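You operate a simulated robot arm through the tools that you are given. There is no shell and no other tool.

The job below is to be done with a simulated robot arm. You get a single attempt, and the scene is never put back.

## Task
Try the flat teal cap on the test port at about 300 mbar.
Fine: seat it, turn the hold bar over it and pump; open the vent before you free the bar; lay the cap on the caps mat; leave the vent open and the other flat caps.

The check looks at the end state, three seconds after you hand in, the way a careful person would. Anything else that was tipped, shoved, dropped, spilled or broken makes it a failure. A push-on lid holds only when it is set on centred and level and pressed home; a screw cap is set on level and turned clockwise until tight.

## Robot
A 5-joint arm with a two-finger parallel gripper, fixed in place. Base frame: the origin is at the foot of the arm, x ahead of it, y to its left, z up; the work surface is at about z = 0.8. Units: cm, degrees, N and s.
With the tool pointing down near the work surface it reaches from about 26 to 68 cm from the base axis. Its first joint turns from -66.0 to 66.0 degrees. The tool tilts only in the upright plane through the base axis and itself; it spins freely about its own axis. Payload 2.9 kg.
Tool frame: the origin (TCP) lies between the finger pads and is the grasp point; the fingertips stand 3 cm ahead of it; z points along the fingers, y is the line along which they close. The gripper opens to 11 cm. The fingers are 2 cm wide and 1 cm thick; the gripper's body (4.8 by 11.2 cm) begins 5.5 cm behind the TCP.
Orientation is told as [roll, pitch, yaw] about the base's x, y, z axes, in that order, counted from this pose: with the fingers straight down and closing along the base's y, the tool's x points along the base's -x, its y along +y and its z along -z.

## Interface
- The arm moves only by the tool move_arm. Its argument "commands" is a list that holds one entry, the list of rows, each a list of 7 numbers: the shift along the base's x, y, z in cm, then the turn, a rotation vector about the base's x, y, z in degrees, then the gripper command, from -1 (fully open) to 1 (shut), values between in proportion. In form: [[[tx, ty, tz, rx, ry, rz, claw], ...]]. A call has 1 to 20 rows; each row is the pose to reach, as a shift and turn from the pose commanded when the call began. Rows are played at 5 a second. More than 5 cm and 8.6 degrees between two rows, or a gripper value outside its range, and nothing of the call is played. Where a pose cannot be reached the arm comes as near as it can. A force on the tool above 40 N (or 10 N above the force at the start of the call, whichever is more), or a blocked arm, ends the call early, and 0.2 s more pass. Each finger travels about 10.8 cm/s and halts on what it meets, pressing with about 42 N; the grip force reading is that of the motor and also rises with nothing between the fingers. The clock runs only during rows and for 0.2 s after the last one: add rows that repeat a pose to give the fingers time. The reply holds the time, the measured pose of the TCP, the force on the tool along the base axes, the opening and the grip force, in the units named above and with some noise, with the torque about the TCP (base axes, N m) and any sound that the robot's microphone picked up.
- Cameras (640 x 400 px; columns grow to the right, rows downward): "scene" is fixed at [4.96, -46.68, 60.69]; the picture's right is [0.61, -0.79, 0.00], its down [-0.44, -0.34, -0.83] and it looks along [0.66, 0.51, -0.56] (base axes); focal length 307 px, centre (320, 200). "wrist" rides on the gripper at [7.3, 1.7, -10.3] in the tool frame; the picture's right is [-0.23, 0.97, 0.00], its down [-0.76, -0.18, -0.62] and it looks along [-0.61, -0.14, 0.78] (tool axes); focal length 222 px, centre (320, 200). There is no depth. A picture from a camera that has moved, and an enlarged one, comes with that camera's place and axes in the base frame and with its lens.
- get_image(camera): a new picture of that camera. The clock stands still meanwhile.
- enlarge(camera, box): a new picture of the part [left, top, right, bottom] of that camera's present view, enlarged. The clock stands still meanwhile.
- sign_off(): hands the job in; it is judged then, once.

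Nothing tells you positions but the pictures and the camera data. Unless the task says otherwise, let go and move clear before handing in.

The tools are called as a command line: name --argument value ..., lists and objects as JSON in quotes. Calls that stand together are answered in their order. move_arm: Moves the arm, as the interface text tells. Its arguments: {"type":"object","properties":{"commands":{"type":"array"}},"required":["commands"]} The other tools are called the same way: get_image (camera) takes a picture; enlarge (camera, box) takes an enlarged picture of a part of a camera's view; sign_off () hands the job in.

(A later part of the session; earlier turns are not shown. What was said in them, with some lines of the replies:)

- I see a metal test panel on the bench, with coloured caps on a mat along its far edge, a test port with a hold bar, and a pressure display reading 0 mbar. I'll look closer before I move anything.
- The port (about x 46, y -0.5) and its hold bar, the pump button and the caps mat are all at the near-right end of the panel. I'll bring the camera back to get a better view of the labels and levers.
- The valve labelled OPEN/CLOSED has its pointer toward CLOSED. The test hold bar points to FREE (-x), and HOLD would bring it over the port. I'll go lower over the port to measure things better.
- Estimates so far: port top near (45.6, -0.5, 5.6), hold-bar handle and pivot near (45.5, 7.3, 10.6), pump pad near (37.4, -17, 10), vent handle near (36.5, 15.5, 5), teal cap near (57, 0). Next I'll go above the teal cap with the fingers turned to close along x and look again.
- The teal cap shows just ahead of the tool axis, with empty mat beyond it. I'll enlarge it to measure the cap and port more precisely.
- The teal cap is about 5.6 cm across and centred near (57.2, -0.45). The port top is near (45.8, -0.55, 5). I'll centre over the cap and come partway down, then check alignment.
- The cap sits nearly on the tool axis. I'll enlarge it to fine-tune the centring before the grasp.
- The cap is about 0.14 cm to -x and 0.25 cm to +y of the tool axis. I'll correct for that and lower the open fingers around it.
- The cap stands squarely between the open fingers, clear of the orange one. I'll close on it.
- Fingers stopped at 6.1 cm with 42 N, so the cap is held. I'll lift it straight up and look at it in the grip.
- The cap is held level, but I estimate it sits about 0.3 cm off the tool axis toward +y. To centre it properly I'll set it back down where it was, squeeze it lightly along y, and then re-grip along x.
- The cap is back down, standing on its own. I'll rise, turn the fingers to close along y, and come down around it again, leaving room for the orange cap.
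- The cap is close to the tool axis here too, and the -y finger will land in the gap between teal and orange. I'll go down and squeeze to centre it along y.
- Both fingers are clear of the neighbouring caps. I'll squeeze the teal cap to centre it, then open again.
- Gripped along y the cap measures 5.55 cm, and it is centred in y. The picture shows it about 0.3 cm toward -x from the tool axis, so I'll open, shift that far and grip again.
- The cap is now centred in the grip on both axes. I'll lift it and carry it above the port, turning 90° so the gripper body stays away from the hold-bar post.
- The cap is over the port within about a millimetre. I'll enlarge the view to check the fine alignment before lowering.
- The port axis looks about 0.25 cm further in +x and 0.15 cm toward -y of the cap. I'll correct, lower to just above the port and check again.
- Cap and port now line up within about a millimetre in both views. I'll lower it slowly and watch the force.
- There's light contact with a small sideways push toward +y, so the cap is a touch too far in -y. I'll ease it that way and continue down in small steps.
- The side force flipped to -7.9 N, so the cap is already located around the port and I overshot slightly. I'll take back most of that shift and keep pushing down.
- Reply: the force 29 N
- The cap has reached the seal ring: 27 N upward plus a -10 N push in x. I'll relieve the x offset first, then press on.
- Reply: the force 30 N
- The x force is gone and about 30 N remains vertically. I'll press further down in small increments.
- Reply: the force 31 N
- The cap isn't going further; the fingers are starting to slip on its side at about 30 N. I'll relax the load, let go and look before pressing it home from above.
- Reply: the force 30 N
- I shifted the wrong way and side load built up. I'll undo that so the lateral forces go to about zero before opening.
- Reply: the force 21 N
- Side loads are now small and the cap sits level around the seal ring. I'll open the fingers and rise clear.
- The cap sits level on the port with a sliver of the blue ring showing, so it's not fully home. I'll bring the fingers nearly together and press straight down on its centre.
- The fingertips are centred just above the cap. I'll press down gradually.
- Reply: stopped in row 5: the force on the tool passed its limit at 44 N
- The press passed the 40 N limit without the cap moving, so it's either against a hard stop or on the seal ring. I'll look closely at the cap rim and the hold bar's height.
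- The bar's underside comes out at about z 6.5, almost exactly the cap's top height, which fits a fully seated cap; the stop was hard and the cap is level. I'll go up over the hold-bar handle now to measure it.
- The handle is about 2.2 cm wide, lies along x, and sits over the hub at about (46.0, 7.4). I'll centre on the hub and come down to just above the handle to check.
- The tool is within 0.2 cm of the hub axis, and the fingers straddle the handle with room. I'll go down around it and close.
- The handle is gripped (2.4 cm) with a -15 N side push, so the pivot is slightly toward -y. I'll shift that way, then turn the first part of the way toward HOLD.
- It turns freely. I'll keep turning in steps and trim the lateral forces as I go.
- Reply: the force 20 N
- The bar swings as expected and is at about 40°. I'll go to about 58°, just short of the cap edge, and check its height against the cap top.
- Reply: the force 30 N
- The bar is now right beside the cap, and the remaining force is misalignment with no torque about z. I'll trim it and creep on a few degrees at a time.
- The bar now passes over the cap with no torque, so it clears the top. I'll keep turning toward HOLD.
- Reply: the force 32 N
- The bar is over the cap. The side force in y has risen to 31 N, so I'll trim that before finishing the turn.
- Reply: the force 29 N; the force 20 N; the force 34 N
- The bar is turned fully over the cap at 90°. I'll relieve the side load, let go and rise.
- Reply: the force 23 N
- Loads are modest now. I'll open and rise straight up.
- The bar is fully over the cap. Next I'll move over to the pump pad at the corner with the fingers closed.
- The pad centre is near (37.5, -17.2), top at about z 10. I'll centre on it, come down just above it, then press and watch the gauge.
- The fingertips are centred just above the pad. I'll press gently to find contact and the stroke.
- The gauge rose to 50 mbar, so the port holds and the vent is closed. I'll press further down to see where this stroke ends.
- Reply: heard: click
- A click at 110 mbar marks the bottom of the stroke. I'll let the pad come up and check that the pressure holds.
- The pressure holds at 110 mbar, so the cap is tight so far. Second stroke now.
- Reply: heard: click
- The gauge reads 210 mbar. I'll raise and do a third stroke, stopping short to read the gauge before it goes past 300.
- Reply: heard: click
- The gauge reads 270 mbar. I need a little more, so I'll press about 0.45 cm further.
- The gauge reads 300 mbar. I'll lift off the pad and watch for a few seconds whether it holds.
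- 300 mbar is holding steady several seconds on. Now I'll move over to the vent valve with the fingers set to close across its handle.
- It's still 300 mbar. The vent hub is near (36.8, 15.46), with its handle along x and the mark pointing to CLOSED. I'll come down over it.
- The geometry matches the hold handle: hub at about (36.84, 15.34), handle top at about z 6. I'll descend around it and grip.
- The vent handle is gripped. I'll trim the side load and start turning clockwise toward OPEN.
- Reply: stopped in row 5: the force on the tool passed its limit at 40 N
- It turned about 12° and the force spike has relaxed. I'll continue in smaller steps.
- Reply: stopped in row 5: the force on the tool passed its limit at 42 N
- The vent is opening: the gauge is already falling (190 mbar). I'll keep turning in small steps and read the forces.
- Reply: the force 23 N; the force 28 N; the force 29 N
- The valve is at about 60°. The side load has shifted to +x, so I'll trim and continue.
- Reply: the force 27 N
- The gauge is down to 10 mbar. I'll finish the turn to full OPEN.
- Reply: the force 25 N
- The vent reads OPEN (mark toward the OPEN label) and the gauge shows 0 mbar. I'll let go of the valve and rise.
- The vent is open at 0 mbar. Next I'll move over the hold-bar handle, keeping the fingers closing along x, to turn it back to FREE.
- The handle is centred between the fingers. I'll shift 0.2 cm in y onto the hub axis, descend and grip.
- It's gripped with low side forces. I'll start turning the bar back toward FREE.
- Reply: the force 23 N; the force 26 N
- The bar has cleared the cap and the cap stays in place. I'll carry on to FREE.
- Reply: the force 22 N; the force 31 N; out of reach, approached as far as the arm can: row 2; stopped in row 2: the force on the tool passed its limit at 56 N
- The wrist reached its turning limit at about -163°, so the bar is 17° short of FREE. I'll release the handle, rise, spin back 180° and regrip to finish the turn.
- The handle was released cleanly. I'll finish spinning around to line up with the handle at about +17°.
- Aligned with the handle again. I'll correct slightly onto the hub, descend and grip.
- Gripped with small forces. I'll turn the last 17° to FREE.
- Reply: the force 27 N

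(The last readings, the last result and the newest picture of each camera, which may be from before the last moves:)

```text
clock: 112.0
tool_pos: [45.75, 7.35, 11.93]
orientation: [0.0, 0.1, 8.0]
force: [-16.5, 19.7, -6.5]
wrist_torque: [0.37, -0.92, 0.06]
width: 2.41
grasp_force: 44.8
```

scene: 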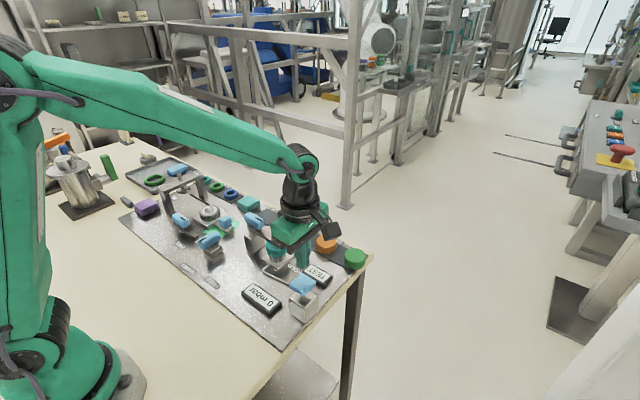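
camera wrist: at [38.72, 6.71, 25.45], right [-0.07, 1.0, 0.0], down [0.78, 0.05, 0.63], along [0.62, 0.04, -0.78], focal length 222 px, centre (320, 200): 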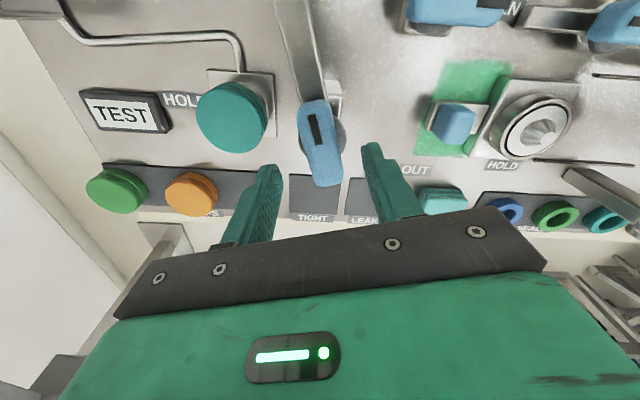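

move_arm --commands '[[[-0.04, 0.06, -0.01, 0, 0, -3, 0.8], [-0.04, 0.06, -0.01, 0, 0, -6, 0.8], [-0.04, 0.06, -0.01, 0, 0, -8, 0.8], [-0.04, 0.06, -0.01, 0, 0, -8, 0.8]]]'

enlarge --camera "scene" --box '[200, 190, 320, 270]'

get_image --camera "wrist"

```text
clock: 113.0
tool_pos: [45.66, 7.45, 11.97]
orientation: [0.0, -0.1, 0.0]
force: [-7.2, 26.9, -7.8]
wrist_torque: [0.24, 1.38, 0.03]
width: 2.35
grasp_force: 45.2
```

```text
5.00 times, centred on (260, 230) of scene
camera zoom: at [4.97, -46.68, 60.7], right [0.61, -0.79, 0.0], down [-0.44, -0.34, -0.83], along [0.66, 0.51, -0.56], focal length 1533 px, centre (620, 50)
```

zoom: 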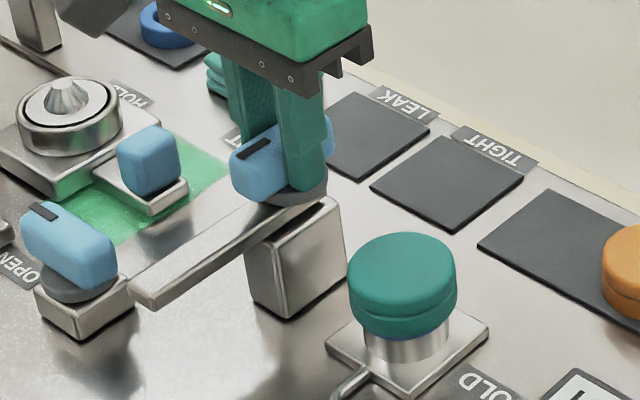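

```text
taken
camera wrist: at [38.54, 9.1, 22.28], right [0.23, 0.97, 0.0], down [0.76, -0.18, 0.62], along [0.61, -0.14, -0.78], focal length 222 px, centre (320, 200)
```

wrist: 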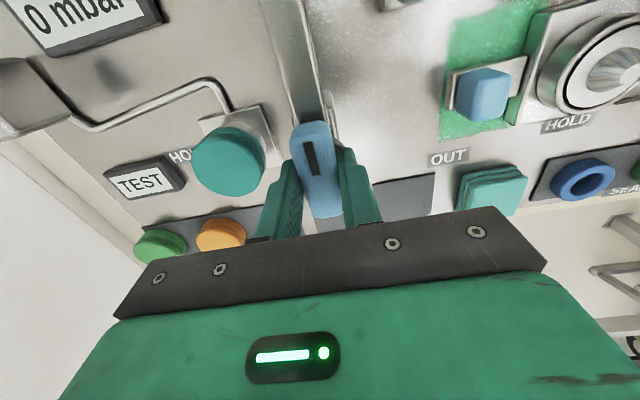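

The bar is back at FREE. I'll relieve the side load, let go and rise.

move_arm --commands '[[[-0.02, 0.06, -0.02, 0, 0, 0, 0.8], [-0.02, 0.08, -0.02, 0, 0, 0, 0.5], [-0.02, 0.08, -0.02, 0, 0, 0, 0.2], [-0.02, 0.08, -0.02, 0, 0, 0, 0], [-0.02, 0.05, 2, 0, 0, 0, 0], [-0.02, 0.05, 5, 0, 0, 0, 0], [-0.02, 0.05, 8, 0, 0, 0, 0], [-0.02, 0.05, 8, 0, 0, 0, 0]]]'

enlarge --camera "scene" --box '[200, 190, 320, 270]'

```text
clock: 114.8
tool_pos: [45.78, 7.29, 19.91]
orientation: [0.0, -0.1, -0.1]
force: [-0.1, -0.1, 0.3]
wrist_torque: [0.0, 0.04, -0.01]
width: 5.53
grasp_force: 0.1
```

```text
5.00 times, centred on (260, 230) of scene
camera zoom: at [4.96, -46.68, 60.69], right [0.61, -0.79, 0.0], down [-0.44, -0.34, -0.83], along [0.66, 0.51, -0.56], focal length 1533 px, centre (620, 50)
```

zoom: 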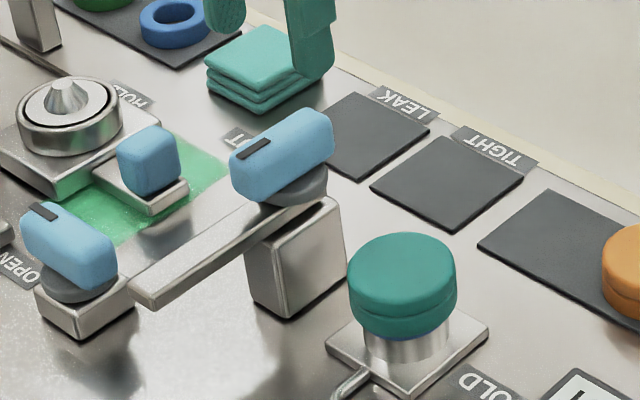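

Next is the cap. I'll go above the port with the fingers turned to close along x, as when I set it on.

move_arm --commands '[[[0, -0.8, -0.3, 0, 0, 8, -0.2], [0, -1.6, -0.6, 0, 0, 16, -0.4], [0, -2.4, -0.9, 0, 0, 24, -0.4], [0, -3.2, -1.2, 0, 0, 32, -0.4], [0, -4.0, -1.5, 0, 0, 40, -0.4], [0, -4.8, -1.8, 0, 0, 48, -0.4], [0, -5.6, -2.1, 0, 0, 56, -0.4], [0.05, -6.4, -2.4, 0, 0, 64, -0.4], [0.1, -7.2, -2.7, 0, 0, 72, -0.4], [0.15, -8.0, -3, 0, 0, 80, -0.4], [0.2, -8.0, -4, 0, 0, 88, -0.4], [0.2, -8.0, -6, 0, 0, 90, -0.4], [0.2, -8.0, -7, 0, 0, 90, -0.4], [0.2, -8.0, -7, 0, 0, 90, -0.4]]]'

get_image --camera "wrist"

enlarge --camera "wrist" --box '[220, 60, 420, 185]'

```text
clock: 117.8
tool_pos: [45.88, -0.54, 13.21]
orientation: [0.0, 0.0, 90.0]
force: [0.6, 0.9, -0.8]
wrist_torque: [0.0, 0.02, -0.01]
width: 7.68
grasp_force: 0.0
```

```text
taken
camera wrist: at [44.39, -7.84, 23.41], right [-0.97, 0.23, 0.0], down [0.18, 0.76, 0.62], along [0.14, 0.61, -0.78], focal length 222 px, centre (320, 200)
```

wrist: 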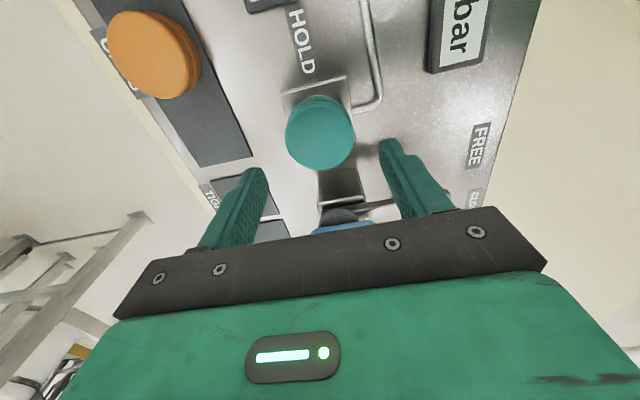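

```text
3.20 times, centred on (320, 122) of wrist
camera zoom: at [44.39, -7.84, 23.41], right [-0.97, 0.23, 0.0], down [0.18, 0.76, 0.62], along [0.14, 0.61, -0.78], focal length 711 px, centre (320, 448)
```

zoom: 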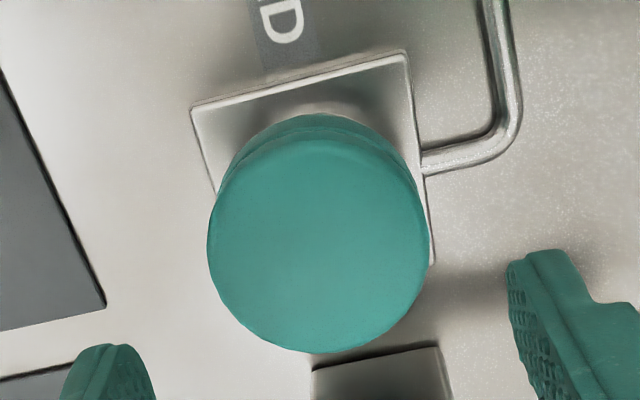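

The cap is centred at about (46.1, -0.65). I'll lower the open fingers around it and grip.

move_arm --commands '[[[0, -0.1, -1.5, 0, 0, 0, -0.4], [0, -0.1, -3, 0, 0, 0, -0.4], [0, -0.1, -4.5, 0, 0, 0, -0.4], [0, -0.1, -5.3, 0, 0, 0, -0.4], [0, -0.1, -5.3, 0, 0, 0, -0.2], [0, -0.1, -5.3, 0, 0, 0, 0], [0, -0.1, -5.3, 0, 0, 0, 0.2], [0, -0.1, -5.3, 0, 0, 0, 0.2]]]'

enlarge --camera "scene" --box '[235, 195, 325, 265]'

```text
clock: 119.7
tool_pos: [46.02, -0.55, 7.85]
orientation: [-0.1, 0.0, 89.9]
force: [0.7, 0.3, -0.3]
wrist_torque: [0.02, -0.01, 0.01]
width: 5.58
grasp_force: 41.9
```

```text
5.71 times, centred on (280, 230) of scene
camera zoom: at [4.96, -46.68, 60.69], right [0.61, -0.79, 0.0], down [-0.44, -0.34, -0.83], along [0.66, 0.51, -0.56], focal length 1752 px, centre (549, 29)
```

zoom: 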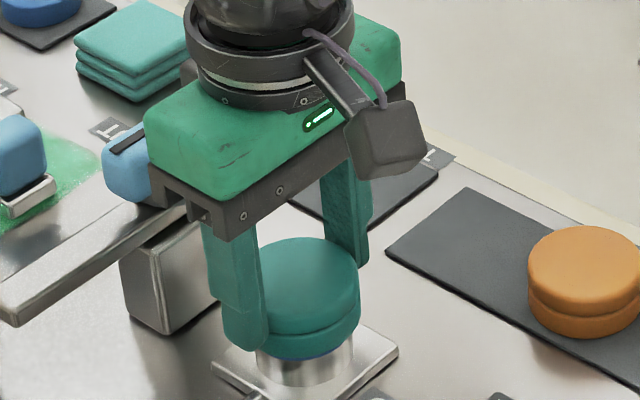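

Gripped cleanly at 5.58 cm with no side force. I'll pull it straight up.

move_arm --commands '[[[0, 0, 0.3, 0, 0, 0, 0.2], [0, 0, 0.7, 0, 0, 0, 0.2], [0, 0, 1.2, 0, 0, 0, 0.2], [0, 0, 2, 0, 0, 0, 0.2], [0, 0, 4, 0, 0, 0, 0.2], [0, 0, 6.5, 0, 0, 0, 0.2], [0, 0, 6.5, 0, 0, 0, 0.2]]]'

enlarge --camera "scene" --box '[235, 185, 355, 275]'

enlarge --camera "wrist" --box '[220, 60, 420, 225]'

```text
clock: 121.2
tool_pos: [45.74, -0.66, 14.13]
orientation: [0.0, 0.0, 89.8]
force: [0.5, -0.5, -0.7]
wrist_torque: [0.0, 0.04, 0.0]
width: 5.58
grasp_force: 41.9
```

```text
4.44 times, centred on (295, 230) of scene
camera zoom: at [4.96, -46.68, 60.69], right [0.61, -0.79, 0.0], down [-0.44, -0.34, -0.83], along [0.66, 0.51, -0.56], focal length 1363 px, centre (431, 67)
```

zoom: 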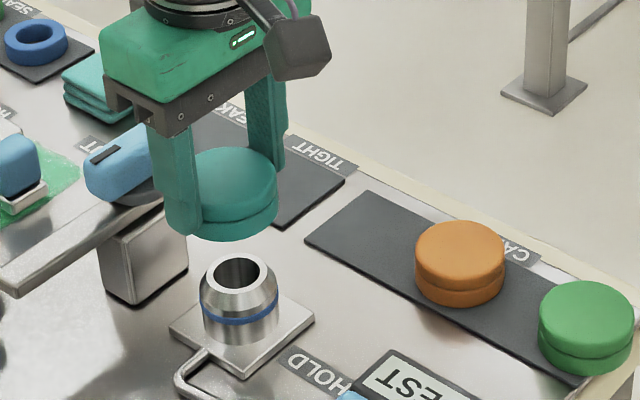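

```text
2.42 times, centred on (320, 142) of wrist
camera zoom: at [44.09, -8.08, 24.6], right [-0.97, 0.23, 0.0], down [0.18, 0.76, 0.62], along [0.14, 0.61, -0.78], focal length 538 px, centre (320, 339)
```

zoom: 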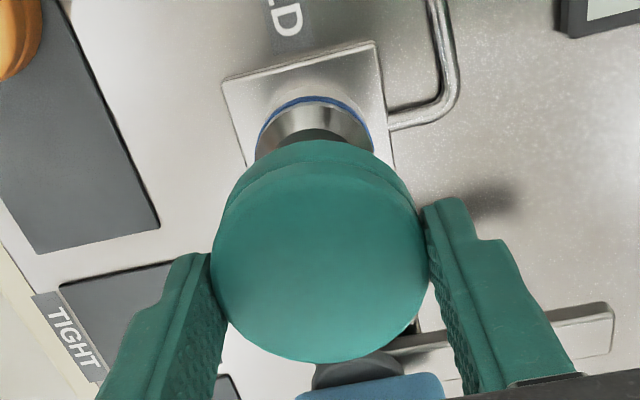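

The cap came off cleanly and the port is bare. I'll carry it over to the caps mat, aiming for a spot fully on the mat and clear of the orange cap, at about (57.4, -1.3).

move_arm --commands '[[[3.0, -0.1, 0, 0, 0, 0, 0.2], [6.0, -0.2, 0, 0, 0, 0, 0.2], [9.0, -0.3, 0, 0, 0, 0, 0.2], [11.6, -0.4, 0, 0, 0, 0, 0.2], [11.6, -0.4, -2.5, 0, 0, 0, 0.2], [11.6, -0.4, -5, 0, 0, 0, 0.2], [11.6, -0.4, -6, 0, 0, 0, 0.2], [11.6, -0.4, -6, 0, 0, 0, 0.2]]]'

get_image --camera "wrist"

enlarge --camera "scene" --box '[255, 185, 375, 275]'

```text
clock: 123.0
tool_pos: [57.41, -1.02, 8.04]
orientation: [0.0, 0.0, 89.9]
force: [0.0, -1.1, -1.2]
wrist_torque: [0.01, -0.01, -0.01]
width: 5.55
grasp_force: 42.1
```

```text
taken
camera wrist: at [55.82, -8.4, 18.49], right [-0.97, 0.23, 0.0], down [0.18, 0.76, 0.62], along [0.14, 0.61, -0.78], focal length 222 px, centre (320, 200)
```

wrist: 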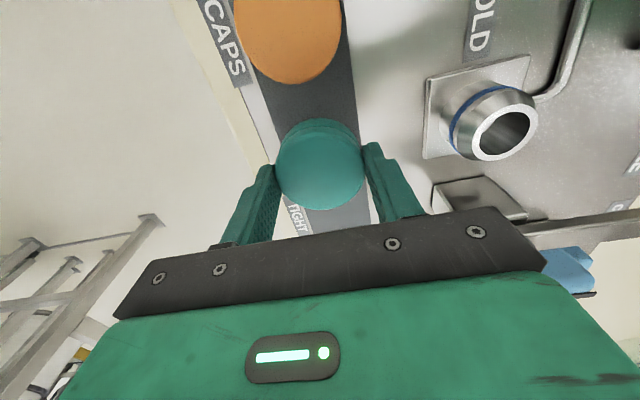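

```text
4.44 times, centred on (315, 230) of scene
camera zoom: at [4.96, -46.68, 60.69], right [0.61, -0.79, 0.0], down [-0.44, -0.34, -0.83], along [0.66, 0.51, -0.56], focal length 1363 px, centre (342, 67)
```

zoom: 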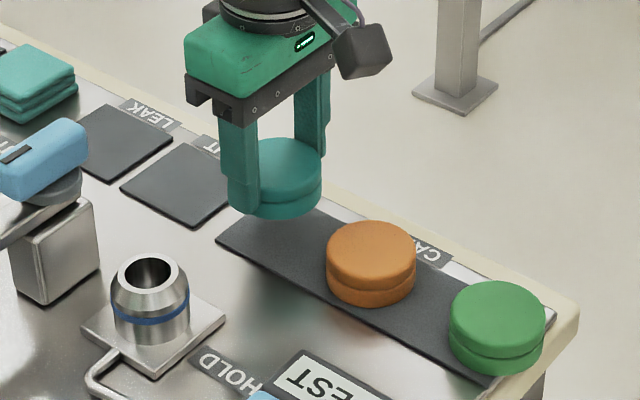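

It's over the end of the mat and clear of the orange cap. I'll lower it gently until it touches.

move_arm --commands '[[[-0.1, -0.1, -1, 0, 0, 0, 0.2], [-0.1, -0.1, -2, 0, 0, 0, 0.2], [-0.1, -0.1, -2.7, 0, 0, 0, 0.2], [-0.1, -0.1, -2.9, 0, 0, 0, 0.2], [-0.1, -0.1, -3.0, 0, 0, 0, 0.2], [-0.1, -0.1, -3.05, 0, 0, 0, 0.2], [-0.1, -0.1, -3.05, 0, 0, 0, 0.2]]]'

get_image --camera "wrist"

enlarge --camera "scene" --box '[265, 200, 345, 260]'

```text
clock: 124.7
tool_pos: [57.35, -1.07, 5.07]
orientation: [0.1, 0.1, 89.9]
force: [0.0, -0.2, -0.3]
wrist_torque: [-0.02, 0.0, 0.0]
width: 5.54
grasp_force: 42.5
```

```text
taken
camera wrist: at [55.74, -8.37, 15.44], right [-0.97, 0.23, 0.0], down [0.18, 0.76, 0.62], along [0.14, 0.61, -0.78], focal length 222 px, centre (320, 200)
```

wrist: 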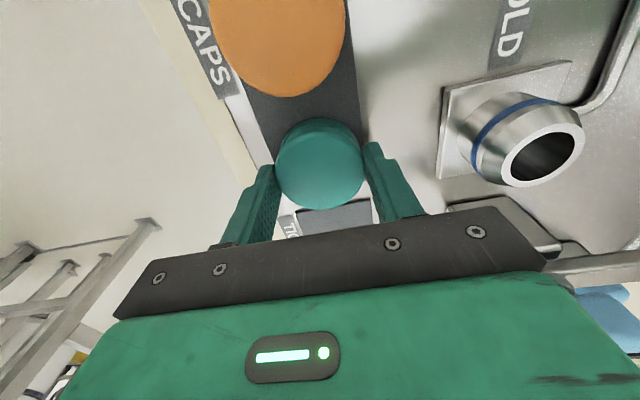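

```text
6.67 times, centred on (305, 230) of scene
camera zoom: at [4.96, -46.68, 60.69], right [0.61, -0.79, 0.0], down [-0.44, -0.34, -0.83], along [0.66, 0.51, -0.56], focal length 2044 px, centre (420, 0)
```

zoom: 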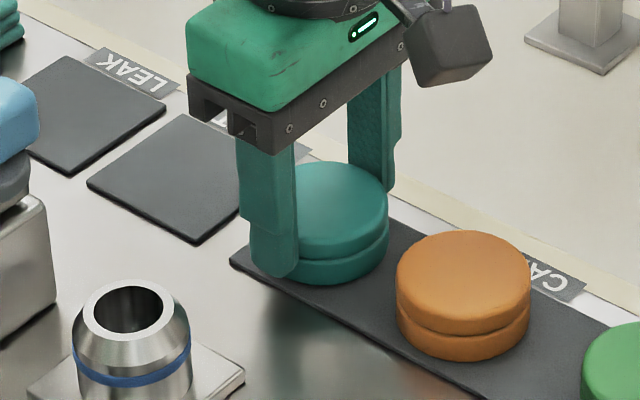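

move_arm --commands '[[[0, 0, -0.07, 0, 0, 0, 0.2], [0, 0, -0.12, 0, 0, 0, 0.2], [0, 0, -0.17, 0, 0, 0, 0.2], [0, 0, -0.17, 0, 0, 0, 0.2]]]'

```text
clock: 125.7
tool_pos: [57.44, -1.04, 4.92]
orientation: [-0.2, 0.0, 89.9]
force: [-3.0, -1.1, 8.3]
wrist_torque: [-0.01, 0.33, 0.0]
width: 5.57
grasp_force: 42.2
```

The cap is touching the mat (8 N). I'll open the fingers and rise clear.

move_arm --commands '[[[0, 0, 0.03, 0, 0, 0, 0.1], [0, 0, 0.03, 0, 0, 0, -0.1], [0, 0, 0.03, 0, 0, 0, -0.3], [0, 0, 0.03, 0, 0, 0, -0.4], [0, 0, 1.5, 0, 0, 0, -0.4], [0, 0, 4, 0, 0, 0, -0.4], [0, 0, 8, 0, 0, 0, -0.4], [0, 0, 12, 0, 0, 0, -0.4], [0, 0, 12, 0, 0, 0, -0.4]]]'

get_image --camera "wrist"

enlarge --camera "scene" --box '[265, 200, 375, 275]'

```text
clock: 127.7
tool_pos: [57.42, -1.38, 16.86]
orientation: [0.0, 0.0, 89.9]
force: [0.7, 0.4, 0.4]
wrist_torque: [0.02, 0.03, -0.01]
width: 7.67
grasp_force: 0.1
```

```text
taken
camera wrist: at [55.79, -8.67, 27.17], right [-0.97, 0.23, 0.0], down [0.18, 0.76, 0.62], along [0.14, 0.61, -0.78], focal length 222 px, centre (320, 200)
```

wrist: 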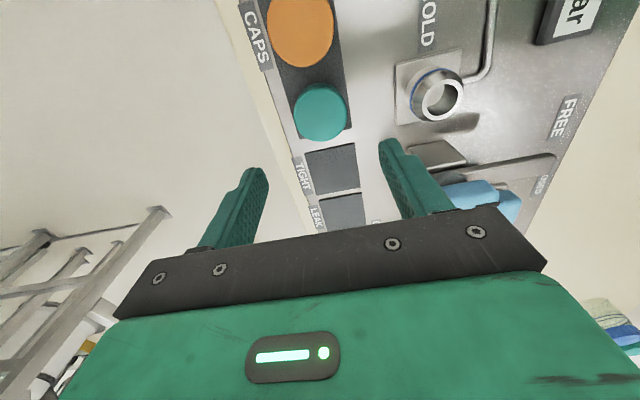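

```text
5.33 times, centred on (320, 238) of scene
camera zoom: at [4.96, -46.68, 60.69], right [0.61, -0.79, 0.0], down [-0.44, -0.34, -0.83], along [0.66, 0.51, -0.56], focal length 1635 px, centre (320, 0)
```

zoom: 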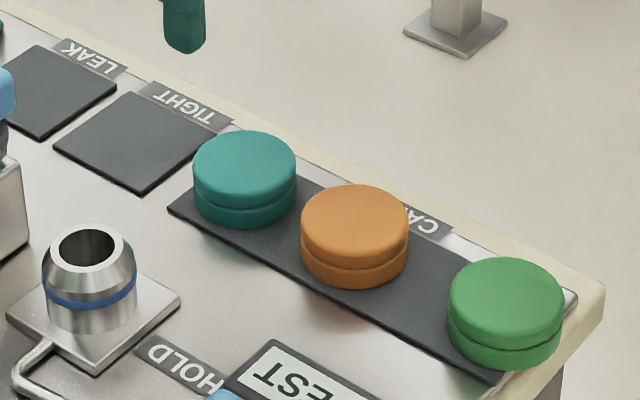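

The teal cap lies flat on the caps mat, clear of the orange one. I'll retreat the arm and check the whole scene before handing in.

move_arm --commands '[[[-1, 0, 4, 0, 0, 0, -0.4], [-3, 0, 8, 0, 0, 0, -0.4], [-6, 0, 12, 0, 0, 0, -0.4], [-10, 0, 15, 0, 0, 0, -0.4], [-14, 0, 17, 0, 0, 0, -0.4], [-18, 0, 19, 0, 0, 0, -0.4], [-22, 0, 21, 0, 0, 0, -0.4], [-24, 0, 22, 0, 0, 0, -0.4], [-24, 0, 22, 0, 0, 0, -0.4]]]'

get_image --camera "scene"

enlarge --camera "scene" --box '[110, 150, 270, 270]'

enlarge --camera "scene" --box '[220, 210, 380, 330]'

```text
clock: 129.7
tool_pos: [33.52, -1.22, 38.94]
orientation: [0.1, 0.0, 90.0]
force: [0.2, 0.2, -0.9]
wrist_torque: [0.01, 0.02, 0.02]
width: 7.69
grasp_force: 0.2
```

```text
taken
```

scene: 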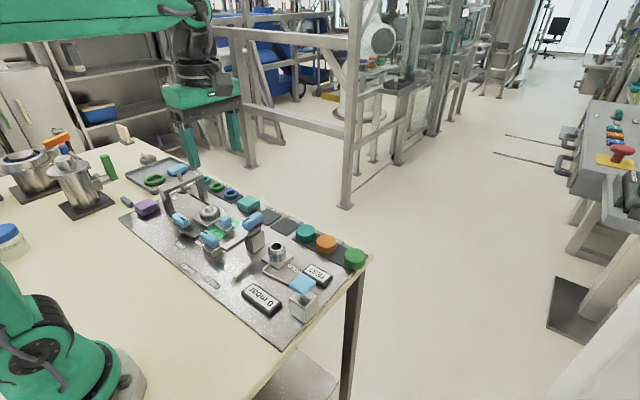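

```text
3.33 times, centred on (190, 210) of scene
camera zoom: at [4.96, -46.68, 60.69], right [0.61, -0.79, 0.0], down [-0.44, -0.34, -0.83], along [0.66, 0.51, -0.56], focal length 1022 px, centre (753, 167)
```

zoom: 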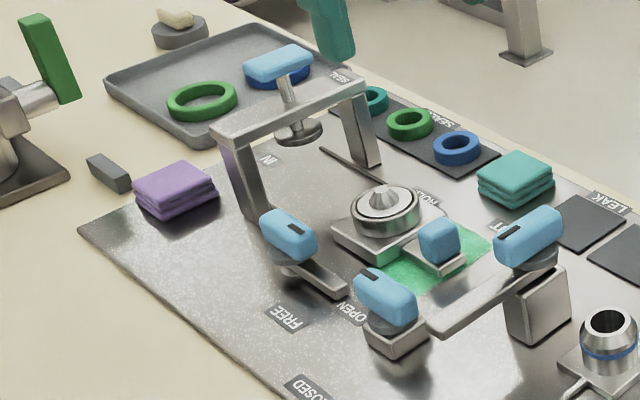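

```text
3.33 times, centred on (300, 270) of scene
camera zoom: at [4.96, -46.68, 60.69], right [0.61, -0.79, 0.0], down [-0.44, -0.34, -0.83], along [0.66, 0.51, -0.56], focal length 1022 px, centre (387, -33)
```

zoom: 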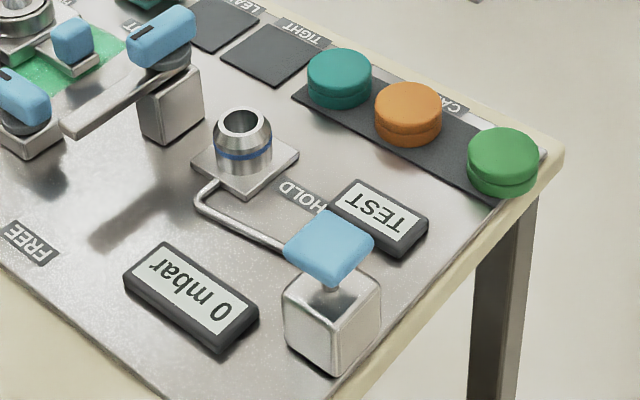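

The teal cap is back on the caps mat, the vent is at OPEN, the gauge reads 0 mbar and the hold bar is at FREE. Nothing else has been moved and the arm is clear, so I'm handing in.

sign_off

```text
The job is handed in.
```

The teal cap held 300 mbar on the test port, and I've handed the job in. I saw no drop on the gauge for at least six seconds after pumping, up to when I opened the vent.

- **Seating:** The cap went on level and stopped hard at about 44 N of pressing. A thin sliver of the port's blue ring still showed below its rim. The hold bar then turned over it with no drag.
- **Pumping:** Three strokes took the gauge to 110, 210 and then 300 mbar.
- **Venting:** I opened the vent fully and the gauge fell to 0 mbar before I freed the bar.
- **Bar:** The wrist reached its turning limit about 17° short of FREE. I let go of the handle, regripped it and finished the turn.
- **End state:** The teal cap lies flat on the caps mat, about 1 cm nearer the orange cap than it started so that it sits fully on the mat. The vent is left open and the bar is at FREE. The orange and green caps were not touched, and the arm is clear.
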